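You operate a simulated robot arm through the tools that you are given. There is no shell and no other tool. Be economical: measure what you need, move in short steps, check, and stop when the job is done.

The job below is to be done with a simulated two-armed robot. You get a single attempt, and the scene is never put back.

Task
Take the pink bundle that says "week" from the top of the steel stand and leave it on the clear patch beside the black chase. Then fetch the type slug from the top of the ink bench and set it on the green mat. Then take the zinc pot and leave it on the top of the white mixing tile. The order counts.

The check looks at the end state, three seconds after you hand in, the way a careful person would. Anything else that was tipped, shoved, dropped, spilled or broken makes it a failure.

Robot
Two 7-joint arms with two-finger parallel grippers on one trunk, on a base that drives. Base frame: it is fixed to the floor where the robot stands at the start and does not move with it; the origin is under the middle of the robot, x ahead of it, y to its left, z up. Lengths are in cm, angles in degrees, forces in N, time in s.
The left shoulder is at the start at [2, 17, 115.3], the right one opposite. With the tool pointing down near the work surface each hand reaches from about 16 to 66 cm from the robot's upright axis, wherever it stands, measured 20 degrees to its own side. Places, roughly: clear patch beside the black chase (20x26 cm) [304, 20, 88]; green mat (24x23 cm) [60, 338, 88]; top of the white mixing tile (13x17 cm) [-310, 204, 90]; type slug [-325, 275, 100]; zinc pot [-350, 75, 100]. Payload 3.8 kg a hand.
The TCP of each hand is the grasp point between the finger pads, 3 cm short of the fingertips. In the tool frame z runs along the fingers and y along their closing line. Largest opening 11 cm; finger width 2, thickness 1; the body of the gripper, 4.8 by 11.2 cm, starts 5.5 cm behind the TCP.
Orientation is that of the tool frame in the base frame, as a unit quaternion [x, y, z, w]. With the fingers straight down and closing along the base's y, the tool's x points along the base's -x, its y along +y and its z along -z.

Tools
- The arms move only by the tool move_arm. It takes "left_targets", "right_targets" or both (then of equal length, played together; a hand with none holds still); each is a list of rows, each a list of 3 entries, a list of its own where there are three numbers: the shift along the tool's x, y, z in cm, then the turn, a rotation vector about the tool's x, y, z in degrees, then the gripper command, from -1 (shut) to 1 (fully open), values between in proportion. In form: [[[tx, ty, tz], [ax, ay, az], hand], ...]. A call has 1 to 8 rows; each row is the pose to reach, as a shift and turn from the pose commanded when the call began, along the tool's axes at that moment. Rows are played at 5 a second. More than 5 cm and 8.6 degrees between two rows, or a gripper value outside its range, and nothing of the call is played. Where a pose cannot be reached the arm comes as near as it can. A force on the tool above 40 N (or 10 N above the force at the start of the call, whichever is more), or a blocked arm, ends the call early, and 0.2 s more pass. Each finger travels about 7.2 cm/s and halts on what it meets, pressing with about 36 N; the grip force reading is that of the motor and also rises with nothing between the fingers. The clock runs only during rows and for 0.2 s after the last one: add rows that repeat a pose to give the fingers time. The reply holds the time, the measured pose of the TCP, the force on the tool along the base axes, the opening and the grip force, in the units named above and with some noise, with the torque about the TCP (base axes, N m) and any sound that the robot's microphone picked up, and new pictures: "show" is both (left out), scene, wrist or none (wrist: the cameras of the hands that moved).
- Cameras (640 x 400 px; columns grow to the right, rows downward): "scene" is now at [10.81, 0.25, 130.54]; the picture's right is [0.03, -1.00, 0.00], its down [-0.56, -0.02, -0.82] and it looks along [0.82, 0.03, -0.57] (base axes); focal length 268 px, centre (320, 200). "left" rides on the left gripper at [7.2, -1.7, -10.3] in its tool frame; the picture's right is [0.23, 0.97, 0.00], its down [-0.76, 0.18, -0.62] and it looks along [-0.61, 0.14, 0.78] (tool axes); focal length 222 px, centre (320, 200). "right" rides on the right gripper at [7.2, 1.7, -10.3] in its tool frame; the picture's right is [-0.23, 0.97, 0.00], its down [-0.76, -0.18, -0.62] and it looks along [-0.61, -0.14, 0.78] (tool axes); focal length 222 px, centre (320, 200). There is no depth. A picture from a camera that has moved, and an enlarged one, comes with that camera's place and axes in the base frame and with its lens.
- slide_trunk(by): slides the trunk up (or, below 0, down) by that many cm; the arms and the scene camera ride with it, the base frame stays. It gives what a move gives, with no picture.
- roll_base(legs): drives the robot by 1 to 6 legs, each [ahead, turn to the left] in cm and degrees, along the robot's own axes; the way and the turn of a leg run together, so that a leg with both is an arc; at most 150 cm and 180 degrees a leg. The arms and the cameras ride along, it lands a little off, and it stops where it bumps. It gives what a move gives, and a new picture of the scene camera.
- aim_head(pan, tilt): turns the head with the scene camera to pan (to the left, within 80 degrees either way) and tilt (down, from -29 to 69), counted from straight ahead of the robot. It gives what a move gives, and a new picture of the scene camera.
- zoom(camera, box): a new picture of the part [left, top, right, bottom] of that camera's present view, enlarged. It takes no simulated time.
- job_done(): hands the job in; it is judged then, once.

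Go step by step. Nothing tells you exact positions but the pictures and the camera data: compare them with the known pose of the tool, close in by small moves and look again before you grip or let go. The budget is 165 turns and 260 pictures, counting those below and the enlarged ones. Unless the task says otherwise, let go and move clear before handing in, and close with one line.

The tools are called after ">>>" as name(argument=value, ...) on one line, values as JSON. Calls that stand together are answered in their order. move_arm: Moves the arms, as the interface text tells. Its arguments: {"type":"object","properties":{"left_targets":{"type":"array"},"right_targets":{"type":"array"},"show":{"type":"string","enum":["both","scene","wrist","none"]}},"required":[]} The other tools are called the same way: slide_trunk (by) slides the trunk up or down; roll_base (legs) drives the base; aim_head (pan, tilt) turns the head that bears the scene camera; zoom (camera, box) takes an enlarged picture of a part of a camera's view; job_done () hands the job in.

At the start:

```text
time: 0.0
left_tcp_pos: [48.84, 26.04, 108.86]
left_ee_rot: [0.0, 1.0, 0.0, -0.001]
left_wrist_force: [1.0, 0.6, 0.0]
left_wrist_torque: [-0.06, 0.0, -0.02]
left_grip_width: 11.03
left_grip_force: 0.0
right_tcp_pos: [55.05, -19.43, 102.88]
right_ee_rot: [0.0, 1.0, 0.0, 0.0]
right_wrist_force: [0.2, 0.4, 0.2]
right_wrist_torque: [-0.01, -0.01, 0.0]
right_grip_width: 11.01
right_grip_force: 0.1
trunk travel left (down, up): [-25.0, 32.0]
robot x, y, heading: [-0.14, 0.19, 0.1]
head pan, tilt: [1.8, 34.4]
```

scene: 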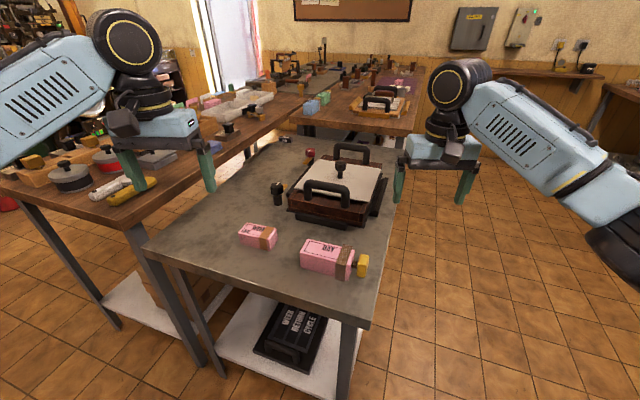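
right: 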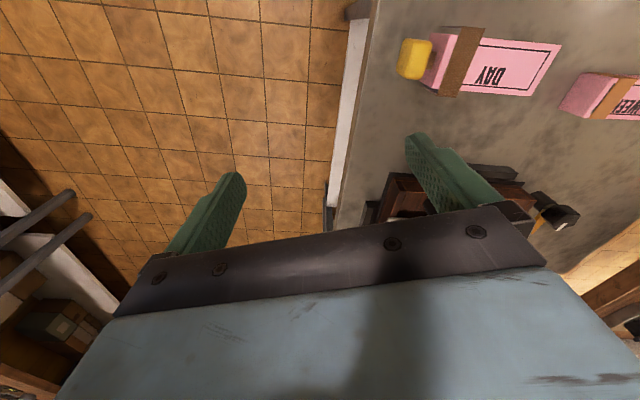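
left: 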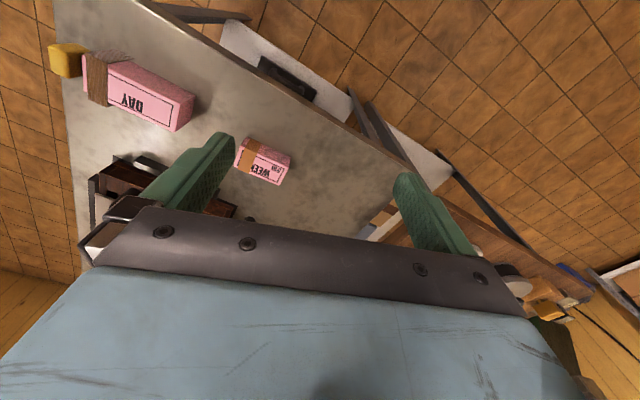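

I see a steel table ahead with two pink bundles; the smaller, left one seems to read "WEEK". I'll enlarge both views to confirm.

>>> zoom(camera="scene", box=[200, 130, 420, 290])

>>> zoom(camera="left", box=[40, 20, 340, 220])

```text
2.50 times, centred on (310, 210) of scene
camera zoom: at [10.81, 0.25, 130.54], right [0.03, -1.0, 0.0], down [-0.56, -0.02, -0.82], along [0.82, 0.03, -0.57], focal length 671 px, centre (345, 175)
```

zoom: 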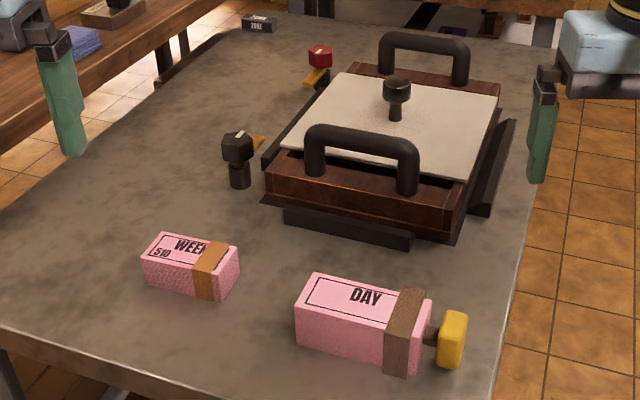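

```text
2.00 times, centred on (190, 120) of left
camera zoom: at [41.62, 24.05, 119.19], right [-0.23, 0.97, 0.0], down [0.76, 0.18, 0.62], along [0.61, 0.14, -0.78], focal length 444 px, centre (580, 360)
```

zoom: 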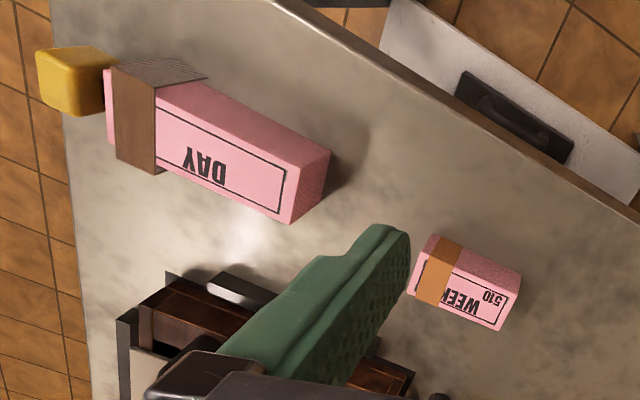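

The target is "WEEK 510" at about (63, 18, 84), long axis roughly along y; "DAY" stays. Before moving I look around to learn the room layout.

>>> aim_head(pan=0, tilt=12)

>>> aim_head(pan=75, tilt=15)

>>> aim_head(pan=-75, tilt=15)

```text
time: 0.9
left_tcp_pos: [49.0, 25.87, 108.97]
left_ee_rot: [0.0, 1.0, 0.0, 0.0]
left_wrist_force: [-0.2, -0.6, -0.1]
left_wrist_torque: [0.02, -0.03, 0.01]
left_grip_width: 10.98
left_grip_force: 0.1
right_tcp_pos: [54.96, -19.37, 103.06]
right_ee_rot: [0.0, 1.0, 0.0, 0.0]
right_wrist_force: [0.4, -0.4, -0.3]
right_wrist_torque: [0.02, 0.01, 0.02]
right_grip_width: 10.98
right_grip_force: 0.2
trunk travel left (down, up): [-25.0, 32.0]
robot x, y, heading: [-0.59, -0.04, 0.1]
head pan, tilt: [0.0, 12.0]
camera scene: at [11.31, -0.03, 134.13], right [0.0, -1.0, 0.0], down [-0.21, 0.0, -0.98], along [0.98, 0.0, -0.21], focal length 268 px, centre (320, 200)
```

scene: 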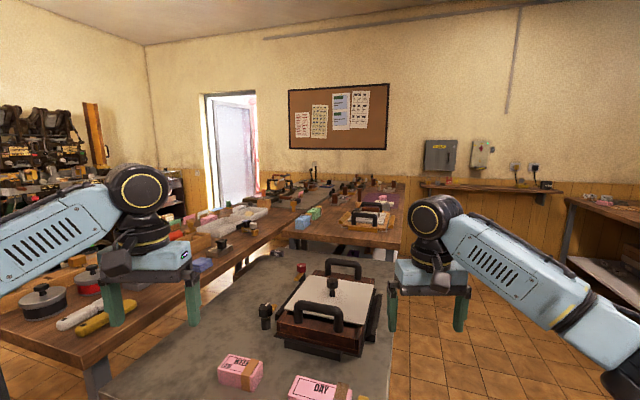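

```text
time: 2.3
left_tcp_pos: [48.83, 25.86, 108.98]
left_ee_rot: [0.0, 1.0, 0.0, 0.001]
left_wrist_force: [-0.2, -0.5, -0.6]
left_wrist_torque: [0.03, -0.02, -0.04]
left_grip_width: 11.01
left_grip_force: 0.0
right_tcp_pos: [55.08, -19.46, 102.95]
right_ee_rot: [0.0, 1.0, 0.0, 0.0]
right_wrist_force: [0.1, -0.6, -0.6]
right_wrist_torque: [-0.03, 0.02, 0.0]
right_grip_width: 11.0
right_grip_force: 0.1
trunk travel left (down, up): [-25.0, 32.0]
robot x, y, heading: [0.18, -0.1, 0.2]
head pan, tilt: [75.0, 15.0]
camera scene: at [4.4, 8.99, 133.65], right [0.97, -0.26, 0.0], down [-0.07, -0.25, -0.97], along [0.25, 0.93, -0.26], focal length 268 px, centre (320, 200)
```

scene: 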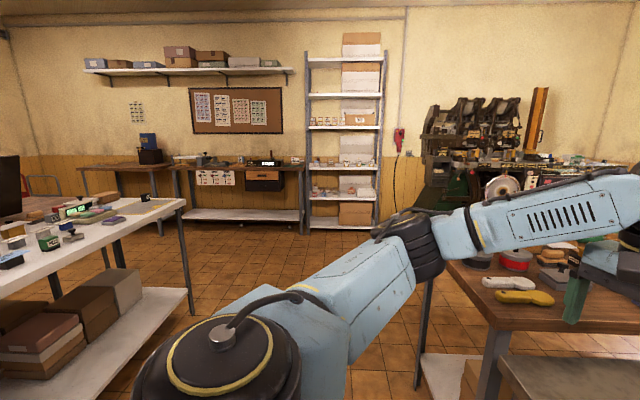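

```text
time: 4.7
left_tcp_pos: [48.84, 25.92, 108.95]
left_ee_rot: [0.001, 1.0, 0.0, 0.0]
left_wrist_force: [0.3, -0.3, -0.3]
left_wrist_torque: [0.01, 0.03, -0.02]
left_grip_width: 10.99
left_grip_force: 0.1
right_tcp_pos: [54.99, -19.3, 103.05]
right_ee_rot: [0.0, 1.0, 0.0, 0.0]
right_wrist_force: [-0.1, -0.1, -0.4]
right_wrist_torque: [0.01, 0.01, -0.01]
right_grip_width: 11.01
right_grip_force: 0.0
trunk travel left (down, up): [-25.0, 32.0]
robot x, y, heading: [0.28, -0.19, -0.1]
head pan, tilt: [-75.0, 15.0]
camera scene: at [4.4, -9.05, 133.65], right [-0.97, -0.26, 0.0], down [-0.07, 0.25, -0.97], along [0.25, -0.93, -0.26], focal length 268 px, centre (320, 200)
```

scene: 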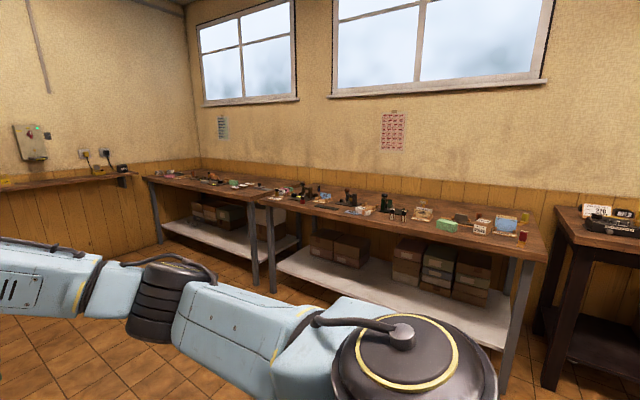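

The room is large; the tables with the patch lie further ahead and the others to the left and behind. First I edge 8 cm forward and look down at the steel table.

>>> roll_base(legs=[[8, 0]])

>>> aim_head(pan=10, tilt=45)

```text
time: 5.7
left_tcp_pos: [56.99, 25.78, 108.86]
left_ee_rot: [0.0, 1.0, 0.0, -0.001]
left_wrist_force: [-0.4, -0.4, -0.5]
left_wrist_torque: [0.0, 0.02, -0.01]
left_grip_width: 11.01
left_grip_force: 0.1
right_tcp_pos: [63.24, -19.33, 102.99]
right_ee_rot: [0.0, 1.0, 0.0, 0.0]
right_wrist_force: [0.4, 0.2, 0.0]
right_wrist_torque: [-0.03, 0.03, 0.02]
right_grip_width: 11.03
right_grip_force: 0.0
trunk travel left (down, up): [-25.0, 32.0]
robot x, y, heading: [8.04, 0.03, -0.1]
head pan, tilt: [-75.0, 15.0]
camera scene: at [12.49, -9.05, 133.64], right [-0.97, -0.26, 0.0], down [-0.07, 0.25, -0.97], along [0.25, -0.93, -0.26], focal length 268 px, centre (320, 200)
```

scene: 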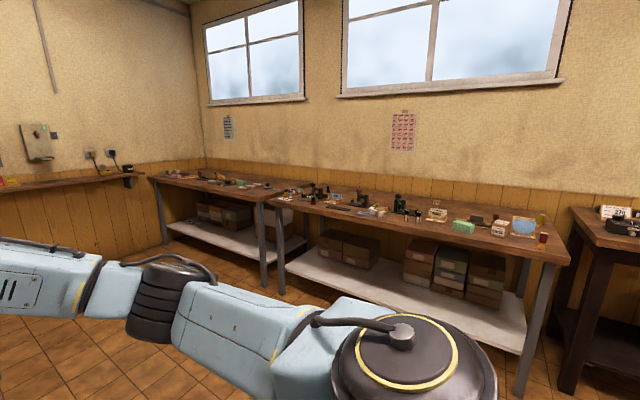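

```text
time: 7.3
left_tcp_pos: [56.73, 25.82, 108.78]
left_ee_rot: [0.0, 1.0, 0.0, 0.0]
left_wrist_force: [-0.1, 0.0, 0.2]
left_wrist_torque: [0.02, -0.02, 0.02]
left_grip_width: 11.0
left_grip_force: 0.1
right_tcp_pos: [63.09, -19.26, 102.94]
right_ee_rot: [0.0, 1.0, 0.0, 0.001]
right_wrist_force: [0.3, 0.4, -0.4]
right_wrist_torque: [-0.01, 0.01, 0.06]
right_grip_width: 10.97
right_grip_force: 0.0
trunk travel left (down, up): [-25.0, 32.0]
robot x, y, heading: [7.96, 0.01, 0.0]
head pan, tilt: [10.0, 45.0]
camera scene: at [17.96, 1.37, 128.97], right [0.17, -0.98, 0.0], down [-0.7, -0.12, -0.71], along [0.7, 0.12, -0.71], focal length 268 px, centre (320, 200)
```

scene: 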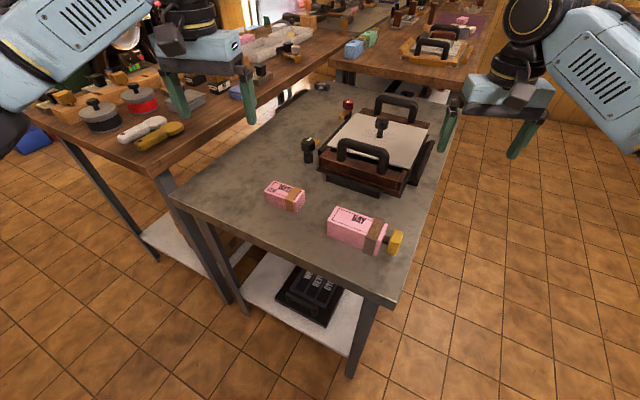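

The WEEK bundle lies clear. I move the left hand over it, turning the tool about its axis so the fingers close across the bundle's width.

>>> move_arm(left_targets=[[[-0.8, -1, 0], [0, 0, -8], 1], [[-1.6, -2, 0], [0, 0, -16], 1], [[-2.4, -3, 0], [0, 0, -24], 1], [[-3.2, -4, 0], [0, 0, -32], 1], [[-4, -5, 0], [0, 0, -40], 1], [[-4.8, -6, 0], [0, 0, -48], 1], [[-5.6, -7, 0], [0, 0, -56], 1], [[-6.4, -7.5, 0], [0, 0, -64], 1]], show="none")

>>> move_arm(left_targets=[[[0, 0, 2], [0, 0, -8], 1], [[0, 0, 5], [0, 0, -16], 1], [[0, 0, 8], [0, 0, -16], 1]])

```text
time: 9.1
left_tcp_pos: [63.14, 18.29, 108.99]
left_ee_rot: [-0.531, 0.847, 0.001, -0.001]
left_wrist_force: [-0.2, 0.2, 0.8]
left_wrist_torque: [0.01, 0.02, -0.01]
left_grip_width: 11.03
left_grip_force: 0.1
right_tcp_pos: [63.03, -19.38, 102.97]
right_ee_rot: [0.0, 1.0, 0.0, 0.0]
right_wrist_force: [0.6, 0.3, 0.9]
right_wrist_torque: [-0.02, -0.02, -0.01]
right_grip_width: 11.01
right_grip_force: 0.1
trunk travel left (down, up): [-25.0, 32.0]
robot x, y, heading: [7.89, -0.09, 0.0]
head pan, tilt: [10.0, 45.0]
```

```text
time: 9.9
left_tcp_pos: [63.23, 18.41, 100.78]
left_ee_rot: [-0.643, 0.766, 0.001, 0.0]
left_wrist_force: [-0.2, 0.2, -0.2]
left_wrist_torque: [-0.03, -0.01, 0.02]
left_grip_width: 10.99
left_grip_force: 0.2
right_tcp_pos: [63.1, -19.34, 103.0]
right_ee_rot: [0.0, 1.0, 0.0, 0.0]
right_wrist_force: [0.5, -0.7, 0.4]
right_wrist_torque: [0.01, 0.0, 0.01]
right_grip_width: 11.0
right_grip_force: 0.0
trunk travel left (down, up): [-25.0, 32.0]
robot x, y, heading: [7.98, -0.11, -0.0]
head pan, tilt: [10.0, 45.0]
camera scene: at [17.98, 1.39, 128.96], right [0.17, -0.98, 0.0], down [-0.7, -0.12, -0.71], along [0.7, 0.12, -0.71], focal length 268 px, centre (320, 200)
camera left: at [63.62, 10.85, 111.2], right [-1.0, -0.06, 0.0], down [-0.05, 0.78, 0.62], along [-0.03, 0.62, -0.78], focal length 222 px, centre (320, 200)
```

scene: 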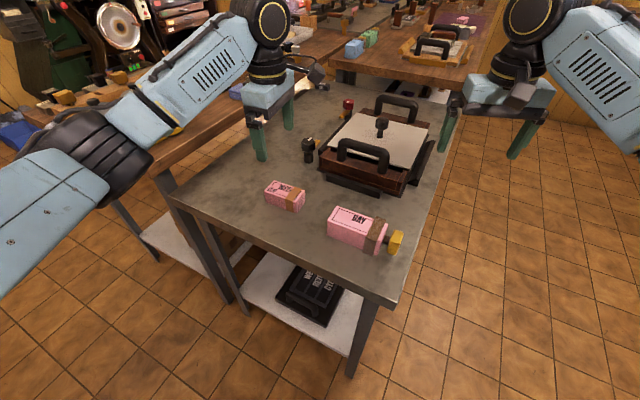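
left: 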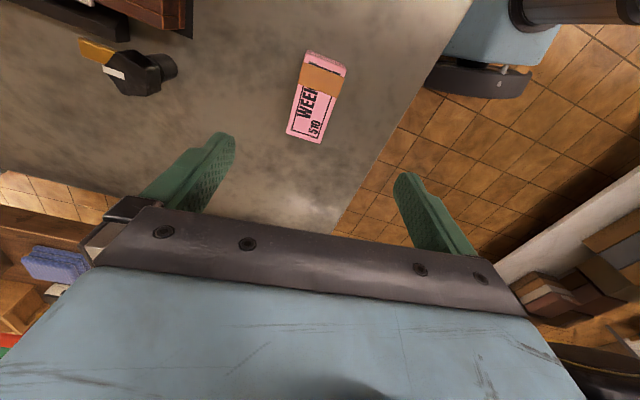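

Refined bundle centre about (63.8, 17.7), top near z 84. I shift and descend to z≈88, then check.

>>> move_arm(left_targets=[[[0.6, -0.7, 4], [0, 0, 1], 1], [[0.6, -0.7, 8], [0, 0, 2], 1], [[0.6, -0.7, 11], [0, 0, 2], 1], [[0.6, -0.7, 12.5], [0, 0, 2], 1]])

>>> zoom(camera="scene", box=[210, 120, 370, 220])

```text
time: 10.9
left_tcp_pos: [63.89, 17.78, 88.19]
left_ee_rot: [-0.629, 0.777, 0.0, 0.0]
left_wrist_force: [-0.7, 0.0, 0.4]
left_wrist_torque: [0.04, 0.02, -0.01]
left_grip_width: 11.01
left_grip_force: 0.0
right_tcp_pos: [62.98, -19.35, 103.09]
right_ee_rot: [0.0, 1.0, 0.0, 0.0]
right_wrist_force: [0.0, 0.3, -0.6]
right_wrist_torque: [-0.04, -0.02, -0.01]
right_grip_width: 11.0
right_grip_force: 0.1
trunk travel left (down, up): [-25.0, 32.0]
robot x, y, heading: [7.92, -0.19, 0.1]
head pan, tilt: [10.0, 45.0]
camera scene: at [17.96, 1.39, 128.97], right [0.17, -0.98, 0.0], down [-0.7, -0.12, -0.71], along [0.7, 0.12, -0.71], focal length 268 px, centre (320, 200)
camera left: at [63.94, 10.2, 98.5], right [-1.0, -0.02, 0.0], down [-0.02, 0.78, 0.62], along [-0.01, 0.62, -0.78], focal length 222 px, centre (320, 200)
```

scene: 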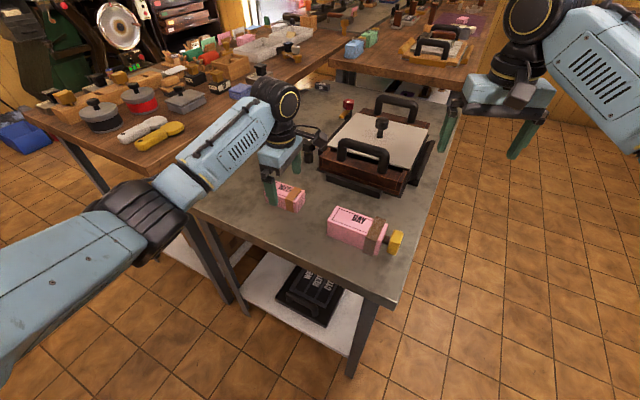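
left: 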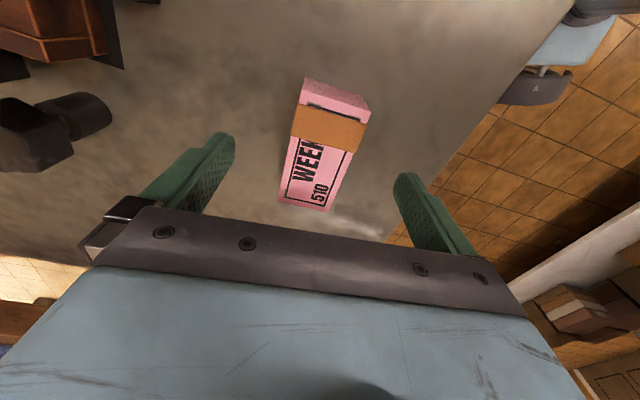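

```text
4.00 times, centred on (290, 170) of scene
camera zoom: at [17.96, 1.39, 128.97], right [0.17, -0.98, 0.0], down [-0.7, -0.12, -0.71], along [0.7, 0.12, -0.71], focal length 1073 px, centre (440, 320)
```

zoom: 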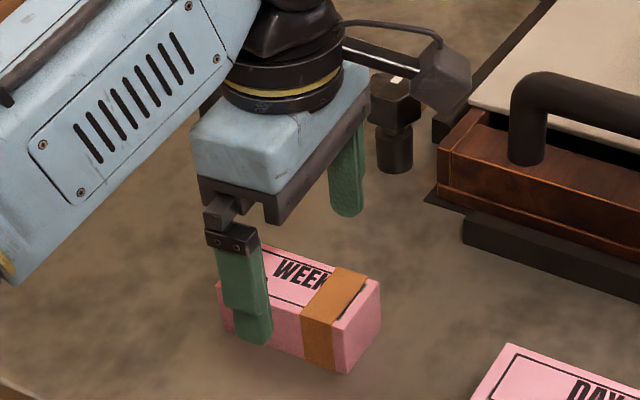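

The fingers straddle the bundle and are centred. I lower gently until near the table surface.

>>> move_arm(left_targets=[[[0, 0, 1.5], [0, 0, 0], 1], [[0, 0, 3], [0, 0, 0], 1], [[0, 0, 3.7], [0, 0, 0], 1]])

>>> zoom(camera="scene", box=[210, 120, 370, 220])

```text
time: 11.7
left_tcp_pos: [63.89, 17.63, 84.62]
left_ee_rot: [-0.629, 0.777, 0.0, 0.0]
left_wrist_force: [0.5, -0.5, -0.1]
left_wrist_torque: [-0.01, -0.02, 0.02]
left_grip_width: 11.02
left_grip_force: 0.1
right_tcp_pos: [62.95, -19.44, 103.03]
right_ee_rot: [0.0, 1.0, 0.0, 0.0]
right_wrist_force: [0.2, 0.5, 1.1]
right_wrist_torque: [-0.05, -0.01, -0.01]
right_grip_width: 10.99
right_grip_force: 0.1
trunk travel left (down, up): [-25.0, 32.0]
robot x, y, heading: [7.83, 0.31, 0.2]
head pan, tilt: [10.0, 45.0]
camera scene: at [17.96, 1.38, 128.97], right [0.17, -0.98, 0.0], down [-0.7, -0.12, -0.71], along [0.7, 0.12, -0.71], focal length 268 px, centre (320, 200)
camera left: at [63.96, 10.13, 94.97], right [-1.0, -0.02, 0.0], down [-0.02, 0.78, 0.62], along [-0.01, 0.62, -0.78], focal length 222 px, centre (320, 200)
```

scene: 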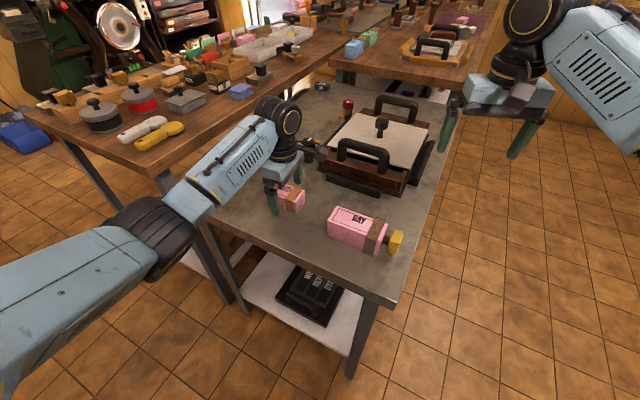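
left: 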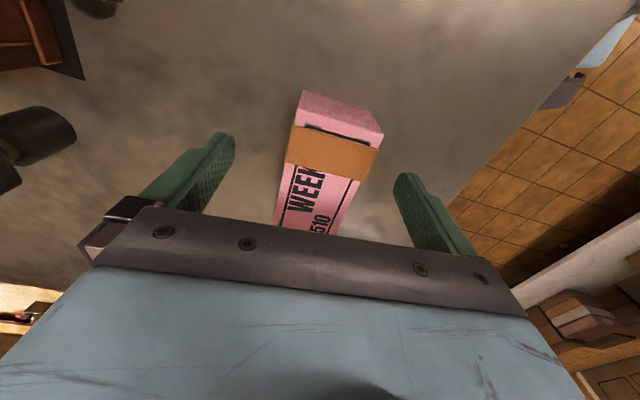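

```text
4.00 times, centred on (290, 170) of scene
camera zoom: at [17.96, 1.38, 128.97], right [0.17, -0.98, 0.0], down [-0.7, -0.12, -0.71], along [0.7, 0.12, -0.71], focal length 1073 px, centre (440, 320)
```

zoom: 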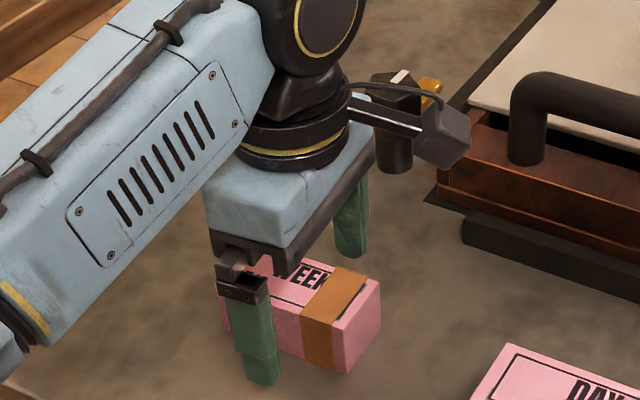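

Fingertips overlap the bundle's sides. I close the left hand.

>>> move_arm(left_targets=[[[0, 0, 0.3], [0, 0, 0], 0.3], [[0, 0, 0.3], [0, 0, 0], -0.2], [[0, 0, 0.3], [0, 0, 0], -1], [[0, 0, 0.3], [0, 0, 0], -1], [[0, 0, 0.3], [0, 0, 0], -1], [[0, 0, 0.3], [0, 0, 0], -1]], show="wrist")

```text
time: 13.1
left_tcp_pos: [63.81, 17.61, 84.3]
left_ee_rot: [-0.629, 0.777, 0.0, 0.0]
left_wrist_force: [-0.3, -0.5, -0.3]
left_wrist_torque: [-0.04, -0.03, -0.01]
left_grip_width: 4.63
left_grip_force: 35.9
right_tcp_pos: [62.94, -19.5, 102.96]
right_ee_rot: [0.0, 1.0, 0.0, -0.001]
right_wrist_force: [0.7, -0.1, 1.1]
right_wrist_torque: [-0.03, -0.01, 0.01]
right_grip_width: 11.0
right_grip_force: 0.1
trunk travel left (down, up): [-25.0, 32.0]
robot x, y, heading: [7.62, -0.12, -0.0]
head pan, tilt: [10.0, 45.0]
camera left: at [63.92, 10.15, 94.63], right [-1.0, -0.02, 0.0], down [-0.02, 0.78, 0.62], along [-0.01, 0.62, -0.78], focal length 222 px, centre (320, 200)
```

left: 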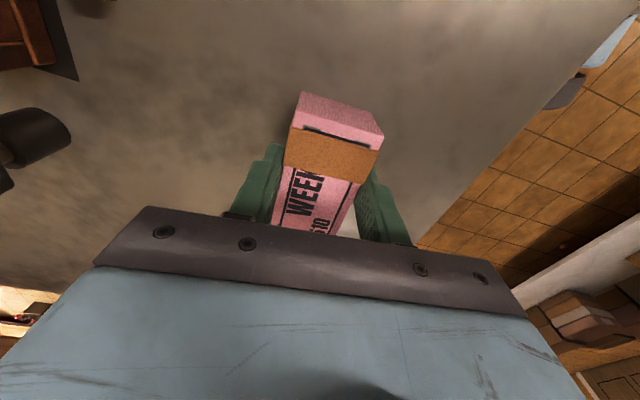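

Gripped at 4.6 cm. Lifting slowly and checking weight.

>>> move_arm(left_targets=[[[0, 0, -1], [0, 0, 0], -1], [[0, 0, -3], [0, 0, 0], -1], [[0, 0, -6], [0, 0, 0], -1], [[0, 0, -10], [0, 0, 0], -1], [[0, 0, -14], [0, 0, 0], -1], [[0, 0, -17], [0, 0, 0], -1]])

```text
time: 14.5
left_tcp_pos: [63.9, 17.67, 101.29]
left_ee_rot: [-0.63, 0.777, 0.001, -0.001]
left_wrist_force: [-0.3, 0.8, -1.7]
left_wrist_torque: [0.0, -0.02, -0.01]
left_grip_width: 4.65
left_grip_force: 36.1
right_tcp_pos: [62.98, -19.33, 103.06]
right_ee_rot: [0.0, 1.0, 0.0, 0.0]
right_wrist_force: [0.7, 0.1, 0.3]
right_wrist_torque: [-0.01, 0.04, 0.01]
right_grip_width: 10.99
right_grip_force: 0.0
trunk travel left (down, up): [-25.0, 32.0]
robot x, y, heading: [7.99, 0.08, 0.1]
head pan, tilt: [10.0, 45.0]
camera scene: at [17.95, 1.38, 128.97], right [0.17, -0.98, 0.0], down [-0.7, -0.12, -0.71], along [0.7, 0.12, -0.71], focal length 268 px, centre (320, 200)
camera left: at [63.92, 10.12, 111.65], right [-1.0, -0.02, 0.0], down [-0.02, 0.78, 0.62], along [-0.01, 0.62, -0.78], focal length 222 px, centre (320, 200)
```

scene: 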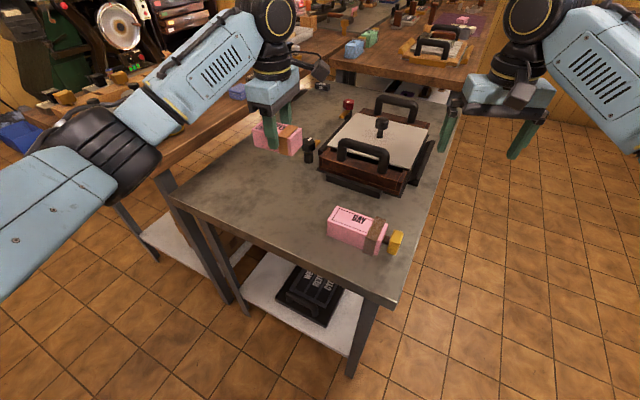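
left: 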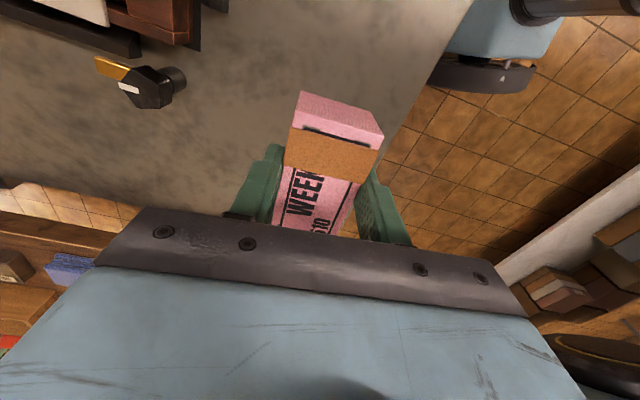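

Bundle is held (about 0.2 kg). I pull both hands in for driving and raise the trunk a bit.

>>> slide_trunk(by=8)

>>> move_arm(left_targets=[[[0.9, 4, 0], [0, 0, 0], -1], [[1.8, 8, 0], [0, 0, 0], -1], [[2.7, 12, 0], [0, 0, 0], -1], [[3.6, 16, 0], [0, 0, 0], -1], [[4.5, 20, 0], [0, 0, 0], -1], [[5.2, 24, 0], [0, 0, 0], -1]], right_targets=[[[4.5, 0, 0], [0, 0, 0], 1], [[9, 0, 0], [0, 0, 0], 1], [[13.5, 0, 0], [0, 0, 0], 1], [[18, 0, 0], [0, 0, 0], 1], [[22, 0, 0], [0, 0, 0], 1], [[25, 0, 0], [0, 0, 0], 1]], show="none")

>>> roll_base(legs=[[-35, 0]])

>>> aim_head(pan=0, tilt=20)

```text
time: 15.7
left_tcp_pos: [63.81, 17.68, 109.35]
left_ee_rot: [-0.63, 0.777, 0.0, -0.001]
left_wrist_force: [0.2, 0.2, -0.8]
left_wrist_torque: [-0.04, 0.0, -0.01]
left_grip_width: 4.65
left_grip_force: 36.0
right_tcp_pos: [63.07, -19.29, 111.03]
right_ee_rot: [-0.001, 1.0, 0.0, -0.001]
right_wrist_force: [0.2, 0.3, 0.6]
right_wrist_torque: [-0.05, 0.01, -0.01]
right_grip_width: 11.0
right_grip_force: 0.0
trunk travel left (down, up): [-33.0, 24.0]
robot x, y, heading: [8.0, 0.08, -0.0]
head pan, tilt: [10.0, 45.0]
```

```text
time: 17.1
left_tcp_pos: [39.1, 17.67, 109.25]
left_ee_rot: [-0.63, 0.777, 0.0, 0.001]
left_wrist_force: [0.2, -0.2, -0.7]
left_wrist_torque: [-0.01, 0.02, 0.03]
left_grip_width: 4.62
left_grip_force: 36.3
right_tcp_pos: [37.91, -19.32, 111.14]
right_ee_rot: [0.0, 1.0, 0.0, 0.0]
right_wrist_force: [0.3, -0.6, 0.7]
right_wrist_torque: [-0.02, -0.02, 0.0]
right_grip_width: 11.01
right_grip_force: 0.1
trunk travel left (down, up): [-33.0, 24.0]
robot x, y, heading: [7.74, 0.23, -0.1]
head pan, tilt: [10.0, 45.0]
```

```text
time: 19.4
left_tcp_pos: [4.04, 17.56, 109.26]
left_ee_rot: [-0.629, 0.777, 0.0, 0.0]
left_wrist_force: [-1.6, 0.5, -0.6]
left_wrist_torque: [0.01, 0.03, 0.01]
left_grip_width: 4.58
left_grip_force: 36.5
right_tcp_pos: [2.75, -19.39, 111.19]
right_ee_rot: [0.0, 1.0, 0.0, 0.0]
right_wrist_force: [-0.1, -0.8, -0.1]
right_wrist_torque: [-0.02, 0.02, 0.01]
right_grip_width: 11.02
right_grip_force: 0.1
trunk travel left (down, up): [-33.0, 24.0]
robot x, y, heading: [-27.43, -0.22, -0.1]
head pan, tilt: [10.0, 45.0]
camera scene: at [-17.3, 1.38, 136.97], right [0.17, -0.98, 0.0], down [-0.7, -0.12, -0.71], along [0.7, 0.12, -0.71], focal length 268 px, centre (320, 200)
```

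scene: 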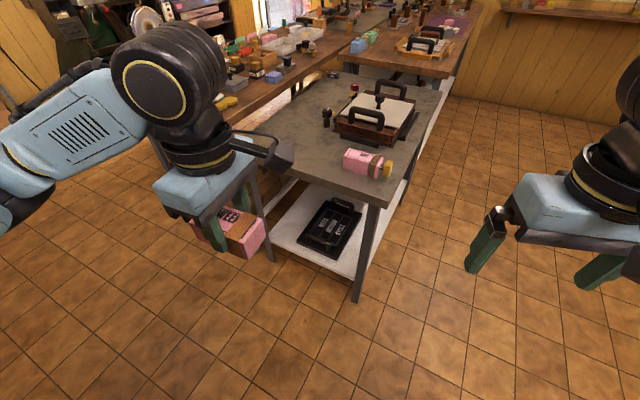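

```text
time: 20.3
left_tcp_pos: [4.16, 17.74, 109.11]
left_ee_rot: [-0.629, 0.777, 0.0, 0.0]
left_wrist_force: [-0.6, -0.6, -1.0]
left_wrist_torque: [-0.02, 0.0, 0.0]
left_grip_width: 4.54
left_grip_force: 36.0
right_tcp_pos: [2.71, -19.39, 111.14]
right_ee_rot: [0.0, 1.0, 0.0, 0.0]
right_wrist_force: [0.4, -0.4, 0.4]
right_wrist_torque: [0.0, 0.0, -0.02]
right_grip_width: 11.03
right_grip_force: 0.0
trunk travel left (down, up): [-33.0, 24.0]
robot x, y, heading: [-27.49, -0.13, 0.1]
head pan, tilt: [0.0, 20.0]
camera scene: at [-15.93, -0.02, 140.83], right [0.0, -1.0, 0.0], down [-0.34, 0.0, -0.94], along [0.94, 0.0, -0.34], focal length 268 px, centre (320, 200)
```

scene: 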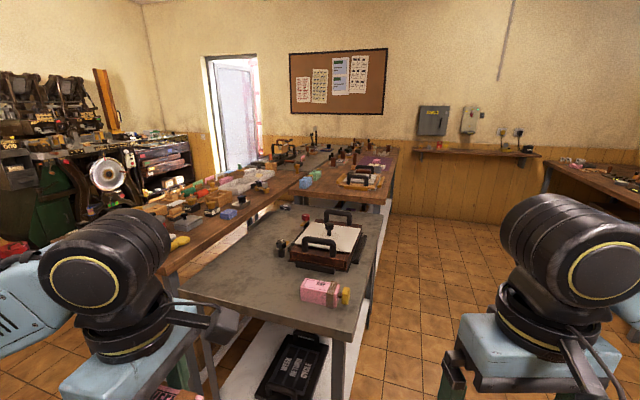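

I'm back clear of the table. I enlarge the far region around the expected patch (pixel ≈ 303,150).

>>> zoom(camera="scene", box=[230, 120, 410, 235])

>>> zoom(camera="scene", box=[260, 125, 350, 180])

```text
3.48 times, centred on (320, 178) of scene
camera zoom: at [-15.93, -0.02, 140.83], right [0.0, -1.0, 0.0], down [-0.34, 0.0, -0.94], along [0.94, 0.0, -0.34], focal length 933 px, centre (320, 278)
```

zoom: 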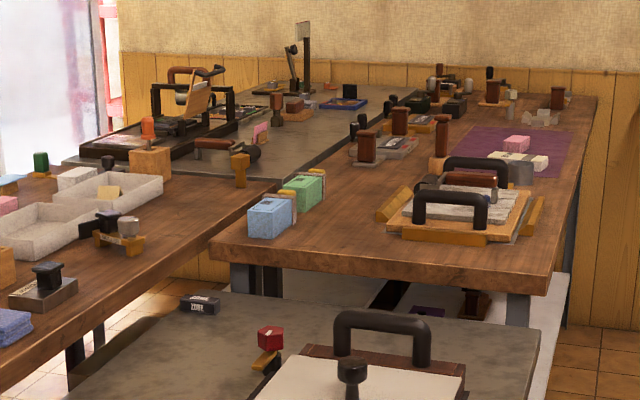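

```text
7.11 times, centred on (305, 152) of scene
camera zoom: at [-15.93, -0.02, 140.83], right [0.0, -1.0, 0.0], down [-0.34, 0.0, -0.94], along [0.94, 0.0, -0.34], focal length 1908 px, centre (427, 538)
```

zoom: 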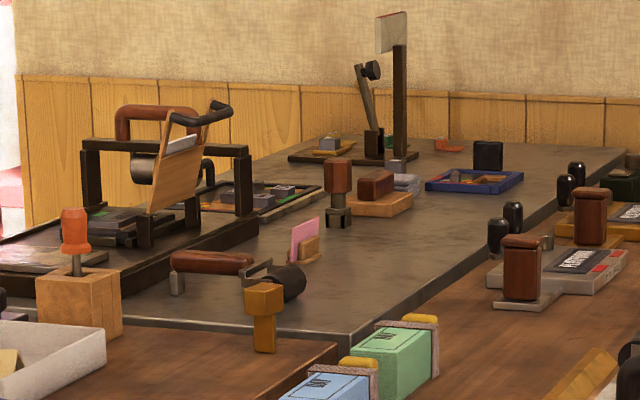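

The clear patch should be on the far grey table near its left side, so I'll go round by the left. I turn left 72° and drive ~120 cm to about (10, 114), then face ahead and look.

>>> roll_base(legs=[[0, 72], [115, 0], [0, -60]])

```text
time: 31.9
left_tcp_pos: [37.34, 131.02, 109.35]
left_ee_rot: [-0.697, 0.717, 0.0, 0.0]
left_wrist_force: [0.3, 0.0, -2.3]
left_wrist_torque: [0.01, 0.02, 0.01]
left_grip_width: 4.56
left_grip_force: 35.5
right_tcp_pos: [42.81, 94.32, 111.11]
right_ee_rot: [-0.089, 0.996, 0.0, 0.0]
right_wrist_force: [-0.2, 0.2, -0.4]
right_wrist_torque: [-0.02, 0.0, 0.01]
right_grip_width: 11.02
right_grip_force: 0.0
trunk travel left (down, up): [-33.0, 24.0]
robot x, y, heading: [9.7, 107.92, 10.3]
head pan, tilt: [0.0, 20.0]
camera scene: at [20.83, 110.1, 140.83], right [0.18, -0.98, 0.0], down [-0.34, -0.06, -0.94], along [0.92, 0.17, -0.34], focal length 268 px, centre (320, 200)
```

scene: 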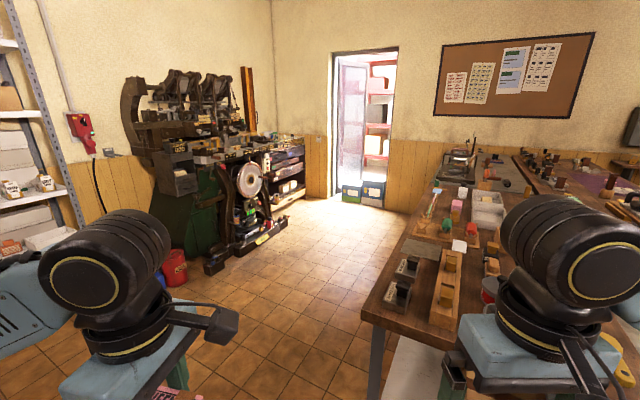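

A wide clear aisle runs along the left of the tables to the door. I drive out to offset from the table edge and then along it, looking en route.

>>> roll_base(legs=[[0, 20], [112, 0], [0, -48], [100, 0]])

>>> aim_head(pan=-40, tilt=25)

```text
time: 45.6
left_tcp_pos: [236.58, 142.77, 109.31]
left_ee_rot: [-0.507, 0.862, 0.0, 0.0]
left_wrist_force: [0.4, -0.3, -1.2]
left_wrist_torque: [0.01, 0.01, 0.01]
left_grip_width: 4.54
left_grip_force: 36.1
right_tcp_pos: [224.46, 107.69, 111.01]
right_ee_rot: [0.149, 0.989, 0.0, -0.001]
right_wrist_force: [-0.3, 0.0, 0.3]
right_wrist_torque: [0.01, 0.01, -0.01]
right_grip_width: 11.01
right_grip_force: 0.0
trunk travel left (down, up): [-33.0, 24.0]
robot x, y, heading: [201.27, 135.17, -17.2]
head pan, tilt: [0.0, 20.0]
camera scene: at [212.19, 131.81, 140.83], right [-0.3, -0.96, 0.0], down [-0.33, 0.1, -0.94], along [0.9, -0.28, -0.34], focal length 268 px, centre (320, 200)
```

scene: 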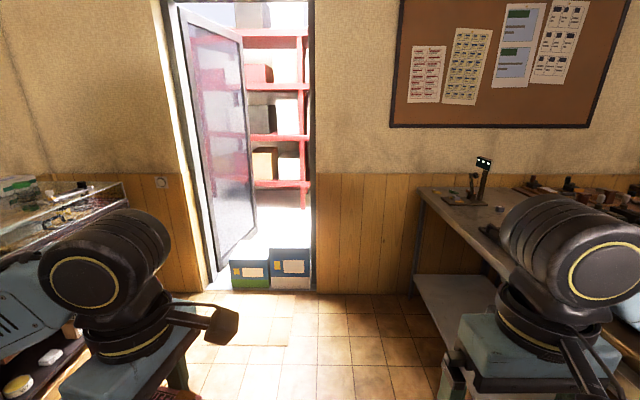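

```text
time: 46.7
left_tcp_pos: [236.6, 142.81, 109.27]
left_ee_rot: [-0.506, 0.862, 0.0, 0.0]
left_wrist_force: [-1.1, 0.0, -1.5]
left_wrist_torque: [0.01, 0.01, -0.02]
left_grip_width: 4.53
left_grip_force: 36.8
right_tcp_pos: [224.38, 107.77, 111.18]
right_ee_rot: [0.149, 0.989, 0.001, 0.0]
right_wrist_force: [-0.1, 0.4, -0.7]
right_wrist_torque: [-0.02, -0.02, 0.02]
right_grip_width: 11.0
right_grip_force: 0.1
trunk travel left (down, up): [-33.0, 24.0]
robot x, y, heading: [201.02, 135.11, -17.4]
head pan, tilt: [-40.0, 25.0]
camera scene: at [208.26, 126.84, 140.03], right [-0.84, -0.54, 0.0], down [-0.23, 0.35, -0.91], along [0.49, -0.76, -0.42], focal length 268 px, centre (320, 200)
```

scene: 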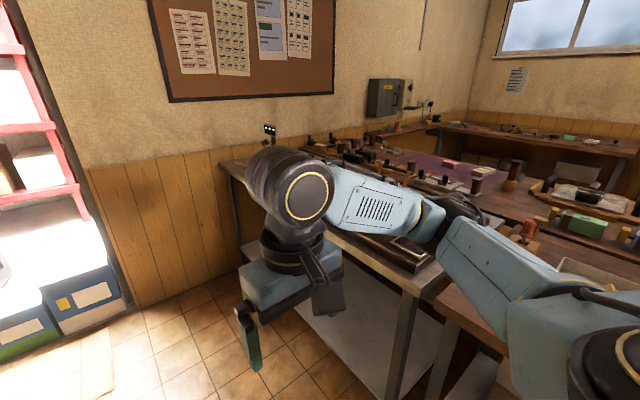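

The grey table's left edge is about 54 cm to my right. I drive on 112 cm parallel to it, then turn to face the table.

>>> roll_base(legs=[[112, 0], [0, -90]])

>>> aim_head(pan=0, tilt=35)

```text
time: 56.2
left_tcp_pos: [315.88, 66.81, 109.25]
left_ee_rot: [0.247, 0.969, 0.0, 0.0]
left_wrist_force: [0.5, -0.5, -2.1]
left_wrist_torque: [0.02, -0.04, -0.01]
left_grip_width: 4.55
left_grip_force: 35.8
right_tcp_pos: [280.63, 78.61, 111.17]
right_ee_rot: [0.802, 0.597, 0.0, 0.0]
right_wrist_force: [-0.4, 0.3, -0.2]
right_wrist_torque: [-0.02, -0.02, -0.05]
right_grip_width: 10.99
right_grip_force: 0.1
trunk travel left (down, up): [-33.0, 24.0]
robot x, y, heading: [307.97, 101.89, -106.9]
head pan, tilt: [-40.0, 25.0]
camera scene: at [299.62, 94.79, 140.02], right [-0.55, 0.84, 0.0], down [0.35, 0.23, -0.91], along [-0.76, -0.5, -0.42], focal length 268 px, centre (320, 200)
```

scene: 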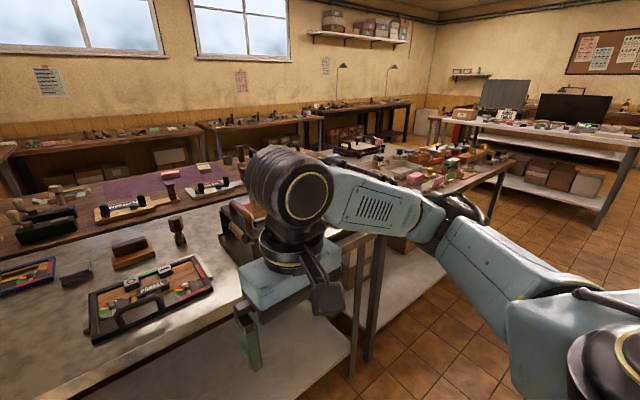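

```text
time: 57.2
left_tcp_pos: [315.91, 66.76, 109.23]
left_ee_rot: [0.248, 0.969, 0.001, 0.001]
left_wrist_force: [-0.4, 0.3, -1.4]
left_wrist_torque: [-0.02, 0.02, 0.0]
left_grip_width: 4.56
left_grip_force: 35.3
right_tcp_pos: [280.73, 78.75, 111.17]
right_ee_rot: [0.802, 0.597, 0.0, -0.001]
right_wrist_force: [-0.2, 0.2, -0.5]
right_wrist_torque: [0.01, -0.01, -0.01]
right_grip_width: 11.04
right_grip_force: 0.1
trunk travel left (down, up): [-33.0, 24.0]
robot x, y, heading: [307.92, 102.18, -106.7]
head pan, tilt: [0.0, 35.0]
camera scene: at [304.79, 91.4, 138.45], right [-0.96, 0.29, 0.0], down [0.17, 0.55, -0.82], along [-0.24, -0.78, -0.57], focal length 268 px, centre (320, 200)
```

scene: 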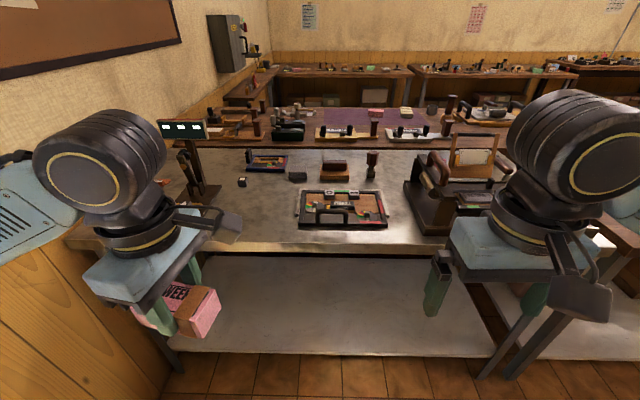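

Now I see the black chase (tray) with the clear patch to its left, around pixel (257, 206). I enlarge it.

>>> zoom(camera="scene", box=[150, 130, 430, 265])

```text
2.29 times, centred on (290, 198) of scene
camera zoom: at [304.79, 91.4, 138.45], right [-0.96, 0.29, 0.0], down [0.17, 0.55, -0.82], along [-0.24, -0.78, -0.57], focal length 613 px, centre (389, 206)
```

zoom: 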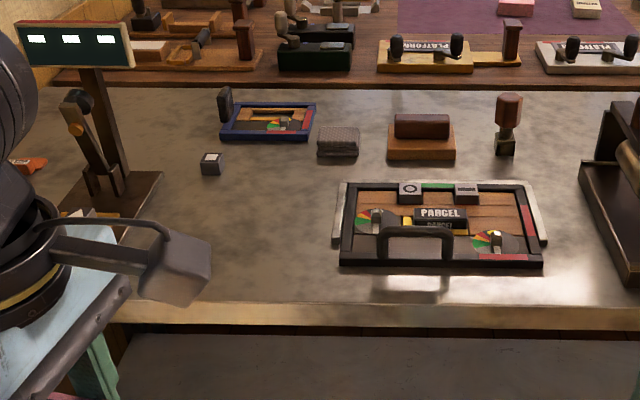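

The patch centre is about 80 cm ahead and 20 cm to the left of the robot axis, table edge 63 cm ahead. I roll 25 cm forward.

>>> roll_base(legs=[[25, 0]])

```text
time: 59.1
left_tcp_pos: [308.85, 42.79, 109.29]
left_ee_rot: [0.247, 0.969, 0.001, 0.0]
left_wrist_force: [-0.6, -0.7, -0.7]
left_wrist_torque: [0.02, 0.04, -0.01]
left_grip_width: 4.57
left_grip_force: 35.5
right_tcp_pos: [273.63, 54.53, 111.14]
right_ee_rot: [0.802, 0.598, 0.0, -0.001]
right_wrist_force: [-0.9, -0.5, 0.6]
right_wrist_torque: [0.01, 0.0, -0.01]
right_grip_width: 11.0
right_grip_force: 0.0
trunk travel left (down, up): [-33.0, 24.0]
robot x, y, heading: [300.99, 77.72, -106.6]
head pan, tilt: [0.0, 35.0]
camera scene: at [297.6, 67.28, 138.44], right [-0.96, 0.29, 0.0], down [0.16, 0.55, -0.82], along [-0.23, -0.78, -0.57], focal length 268 px, centre (320, 200)
```

scene: 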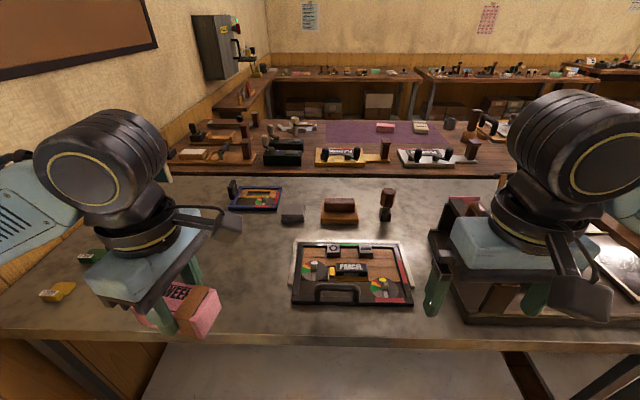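

The patch is clear between the small yellow item and the chase. I move the bundle over the patch centre.

>>> move_arm(left_targets=[[[-1.3, -4.5, 0], [0, 0, 0], -1], [[-2.7, -9, 0], [0, 0, 0], -1], [[-4, -13.5, 0], [0, 0, 0], -1], [[-5.3, -18, 0], [0, 0, 0], -1], [[-6.6, -22.3, 0], [0, 0, 0], -1]])

```text
time: 60.3
left_tcp_pos: [303.9, 19.95, 109.22]
left_ee_rot: [0.248, 0.969, 0.001, 0.0]
left_wrist_force: [1.2, 0.4, -0.8]
left_wrist_torque: [0.01, 0.05, 0.0]
left_grip_width: 4.54
left_grip_force: 36.2
right_tcp_pos: [273.55, 54.46, 111.12]
right_ee_rot: [0.802, 0.598, -0.001, 0.0]
right_wrist_force: [-0.1, -0.3, 0.2]
right_wrist_torque: [-0.02, 0.01, 0.0]
right_grip_width: 11.0
right_grip_force: 0.1
trunk travel left (down, up): [-33.0, 24.0]
robot x, y, heading: [300.95, 77.8, -106.8]
head pan, tilt: [0.0, 35.0]
camera scene: at [297.55, 67.3, 138.44], right [-0.96, 0.29, 0.0], down [0.16, 0.55, -0.82], along [-0.23, -0.78, -0.57], focal length 268 px, centre (320, 200)
camera left: at [296.65, 21.82, 119.47], right [0.27, 0.96, 0.0], down [0.75, -0.21, 0.62], along [0.6, -0.17, -0.78], focal length 222 px, centre (320, 200)
```

scene: 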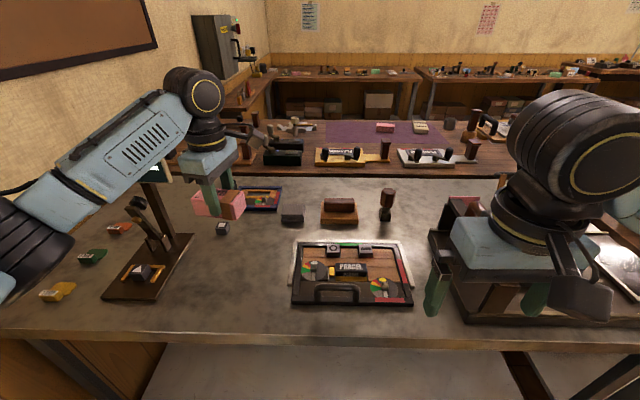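
left: 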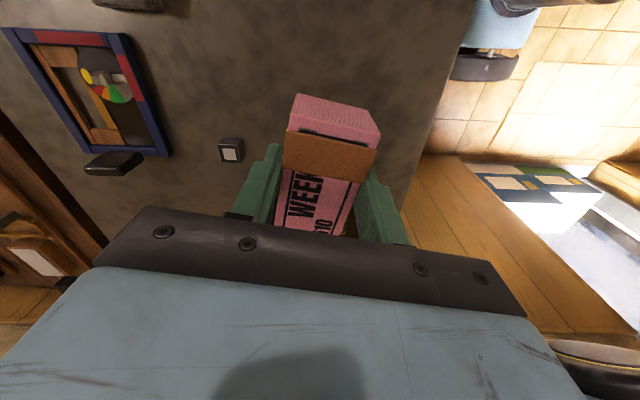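

The forearm passes near the sign stand on the left; I enlarge to check clearance before lowering.

>>> zoom(camera="scene", box=[60, 60, 320, 320])

```text
1.54 times, centred on (190, 190) of scene
camera zoom: at [297.55, 67.3, 138.44], right [-0.96, 0.29, 0.0], down [0.16, 0.55, -0.82], along [-0.23, -0.78, -0.57], focal length 413 px, centre (520, 215)
```

zoom: 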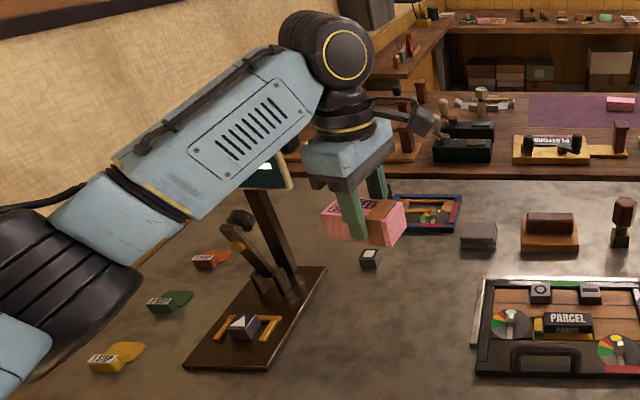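

The sign stand is close to the forearm, and the elbow hangs low. I'll raise the trunk so the arm reaches down from above, and move 4 cm closer.

>>> slide_trunk(by=18)

>>> roll_base(legs=[[4, 0]])

>>> aim_head(pan=15, tilt=48)

```text
time: 62.3
left_tcp_pos: [303.88, 19.99, 127.16]
left_ee_rot: [0.246, 0.969, 0.001, 0.0]
left_wrist_force: [-1.1, -0.2, -1.1]
left_wrist_torque: [0.0, -0.02, -0.04]
left_grip_width: 4.54
left_grip_force: 35.9
right_tcp_pos: [273.66, 54.61, 129.08]
right_ee_rot: [0.802, 0.598, 0.0, 0.0]
right_wrist_force: [-0.2, -0.4, -0.1]
right_wrist_torque: [-0.02, 0.03, 0.02]
right_grip_width: 11.01
right_grip_force: 0.1
trunk travel left (down, up): [-51.0, 6.0]
robot x, y, heading: [301.06, 77.94, -106.6]
head pan, tilt: [0.0, 35.0]
```

```text
time: 63.1
left_tcp_pos: [302.81, 16.33, 127.35]
left_ee_rot: [0.247, 0.969, 0.0, 0.0]
left_wrist_force: [0.9, -0.5, -1.7]
left_wrist_torque: [0.01, 0.01, 0.0]
left_grip_width: 4.55
left_grip_force: 35.6
right_tcp_pos: [272.52, 50.94, 129.14]
right_ee_rot: [0.802, 0.598, 0.001, 0.001]
right_wrist_force: [0.3, -1.2, -0.3]
right_wrist_torque: [0.02, 0.03, 0.02]
right_grip_width: 11.0
right_grip_force: 0.0
trunk travel left (down, up): [-51.0, 6.0]
robot x, y, heading: [300.22, 74.26, -106.6]
head pan, tilt: [0.0, 35.0]
camera scene: at [296.51, 63.65, 156.46], right [-0.96, 0.29, 0.0], down [0.16, 0.55, -0.82], along [-0.23, -0.79, -0.57], focal length 268 px, centre (320, 200)
```

scene: 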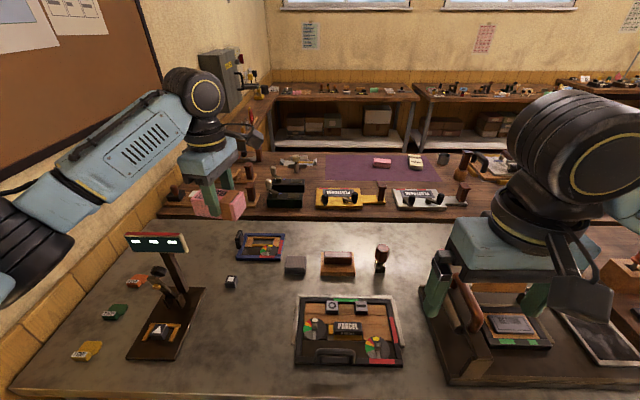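

```text
time: 63.9
left_tcp_pos: [302.8, 16.36, 127.12]
left_ee_rot: [0.247, 0.969, -0.001, 0.0]
left_wrist_force: [-0.4, 0.2, -0.6]
left_wrist_torque: [-0.01, -0.01, 0.0]
left_grip_width: 4.54
left_grip_force: 36.3
right_tcp_pos: [272.43, 50.84, 129.12]
right_ee_rot: [0.802, 0.597, 0.0, 0.0]
right_wrist_force: [-0.3, 0.1, -0.5]
right_wrist_torque: [-0.01, 0.0, -0.01]
right_grip_width: 11.02
right_grip_force: 0.1
trunk travel left (down, up): [-51.0, 6.0]
robot x, y, heading: [299.64, 73.96, -106.6]
head pan, tilt: [15.0, 48.0]
camera scene: at [298.82, 64.25, 154.55], right [-1.0, 0.03, 0.0], down [0.02, 0.74, -0.67], along [-0.02, -0.67, -0.74], focal length 268 px, centre (320, 200)
```

scene: 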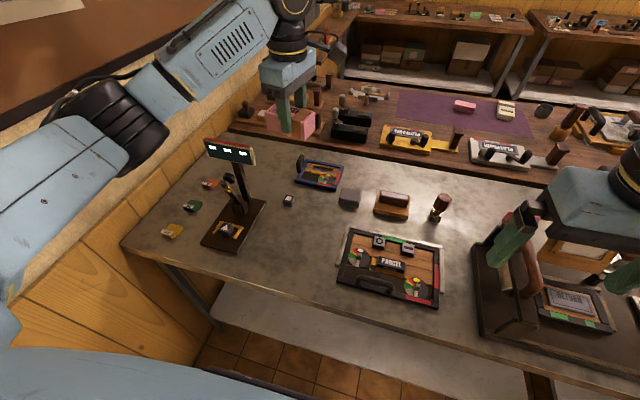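

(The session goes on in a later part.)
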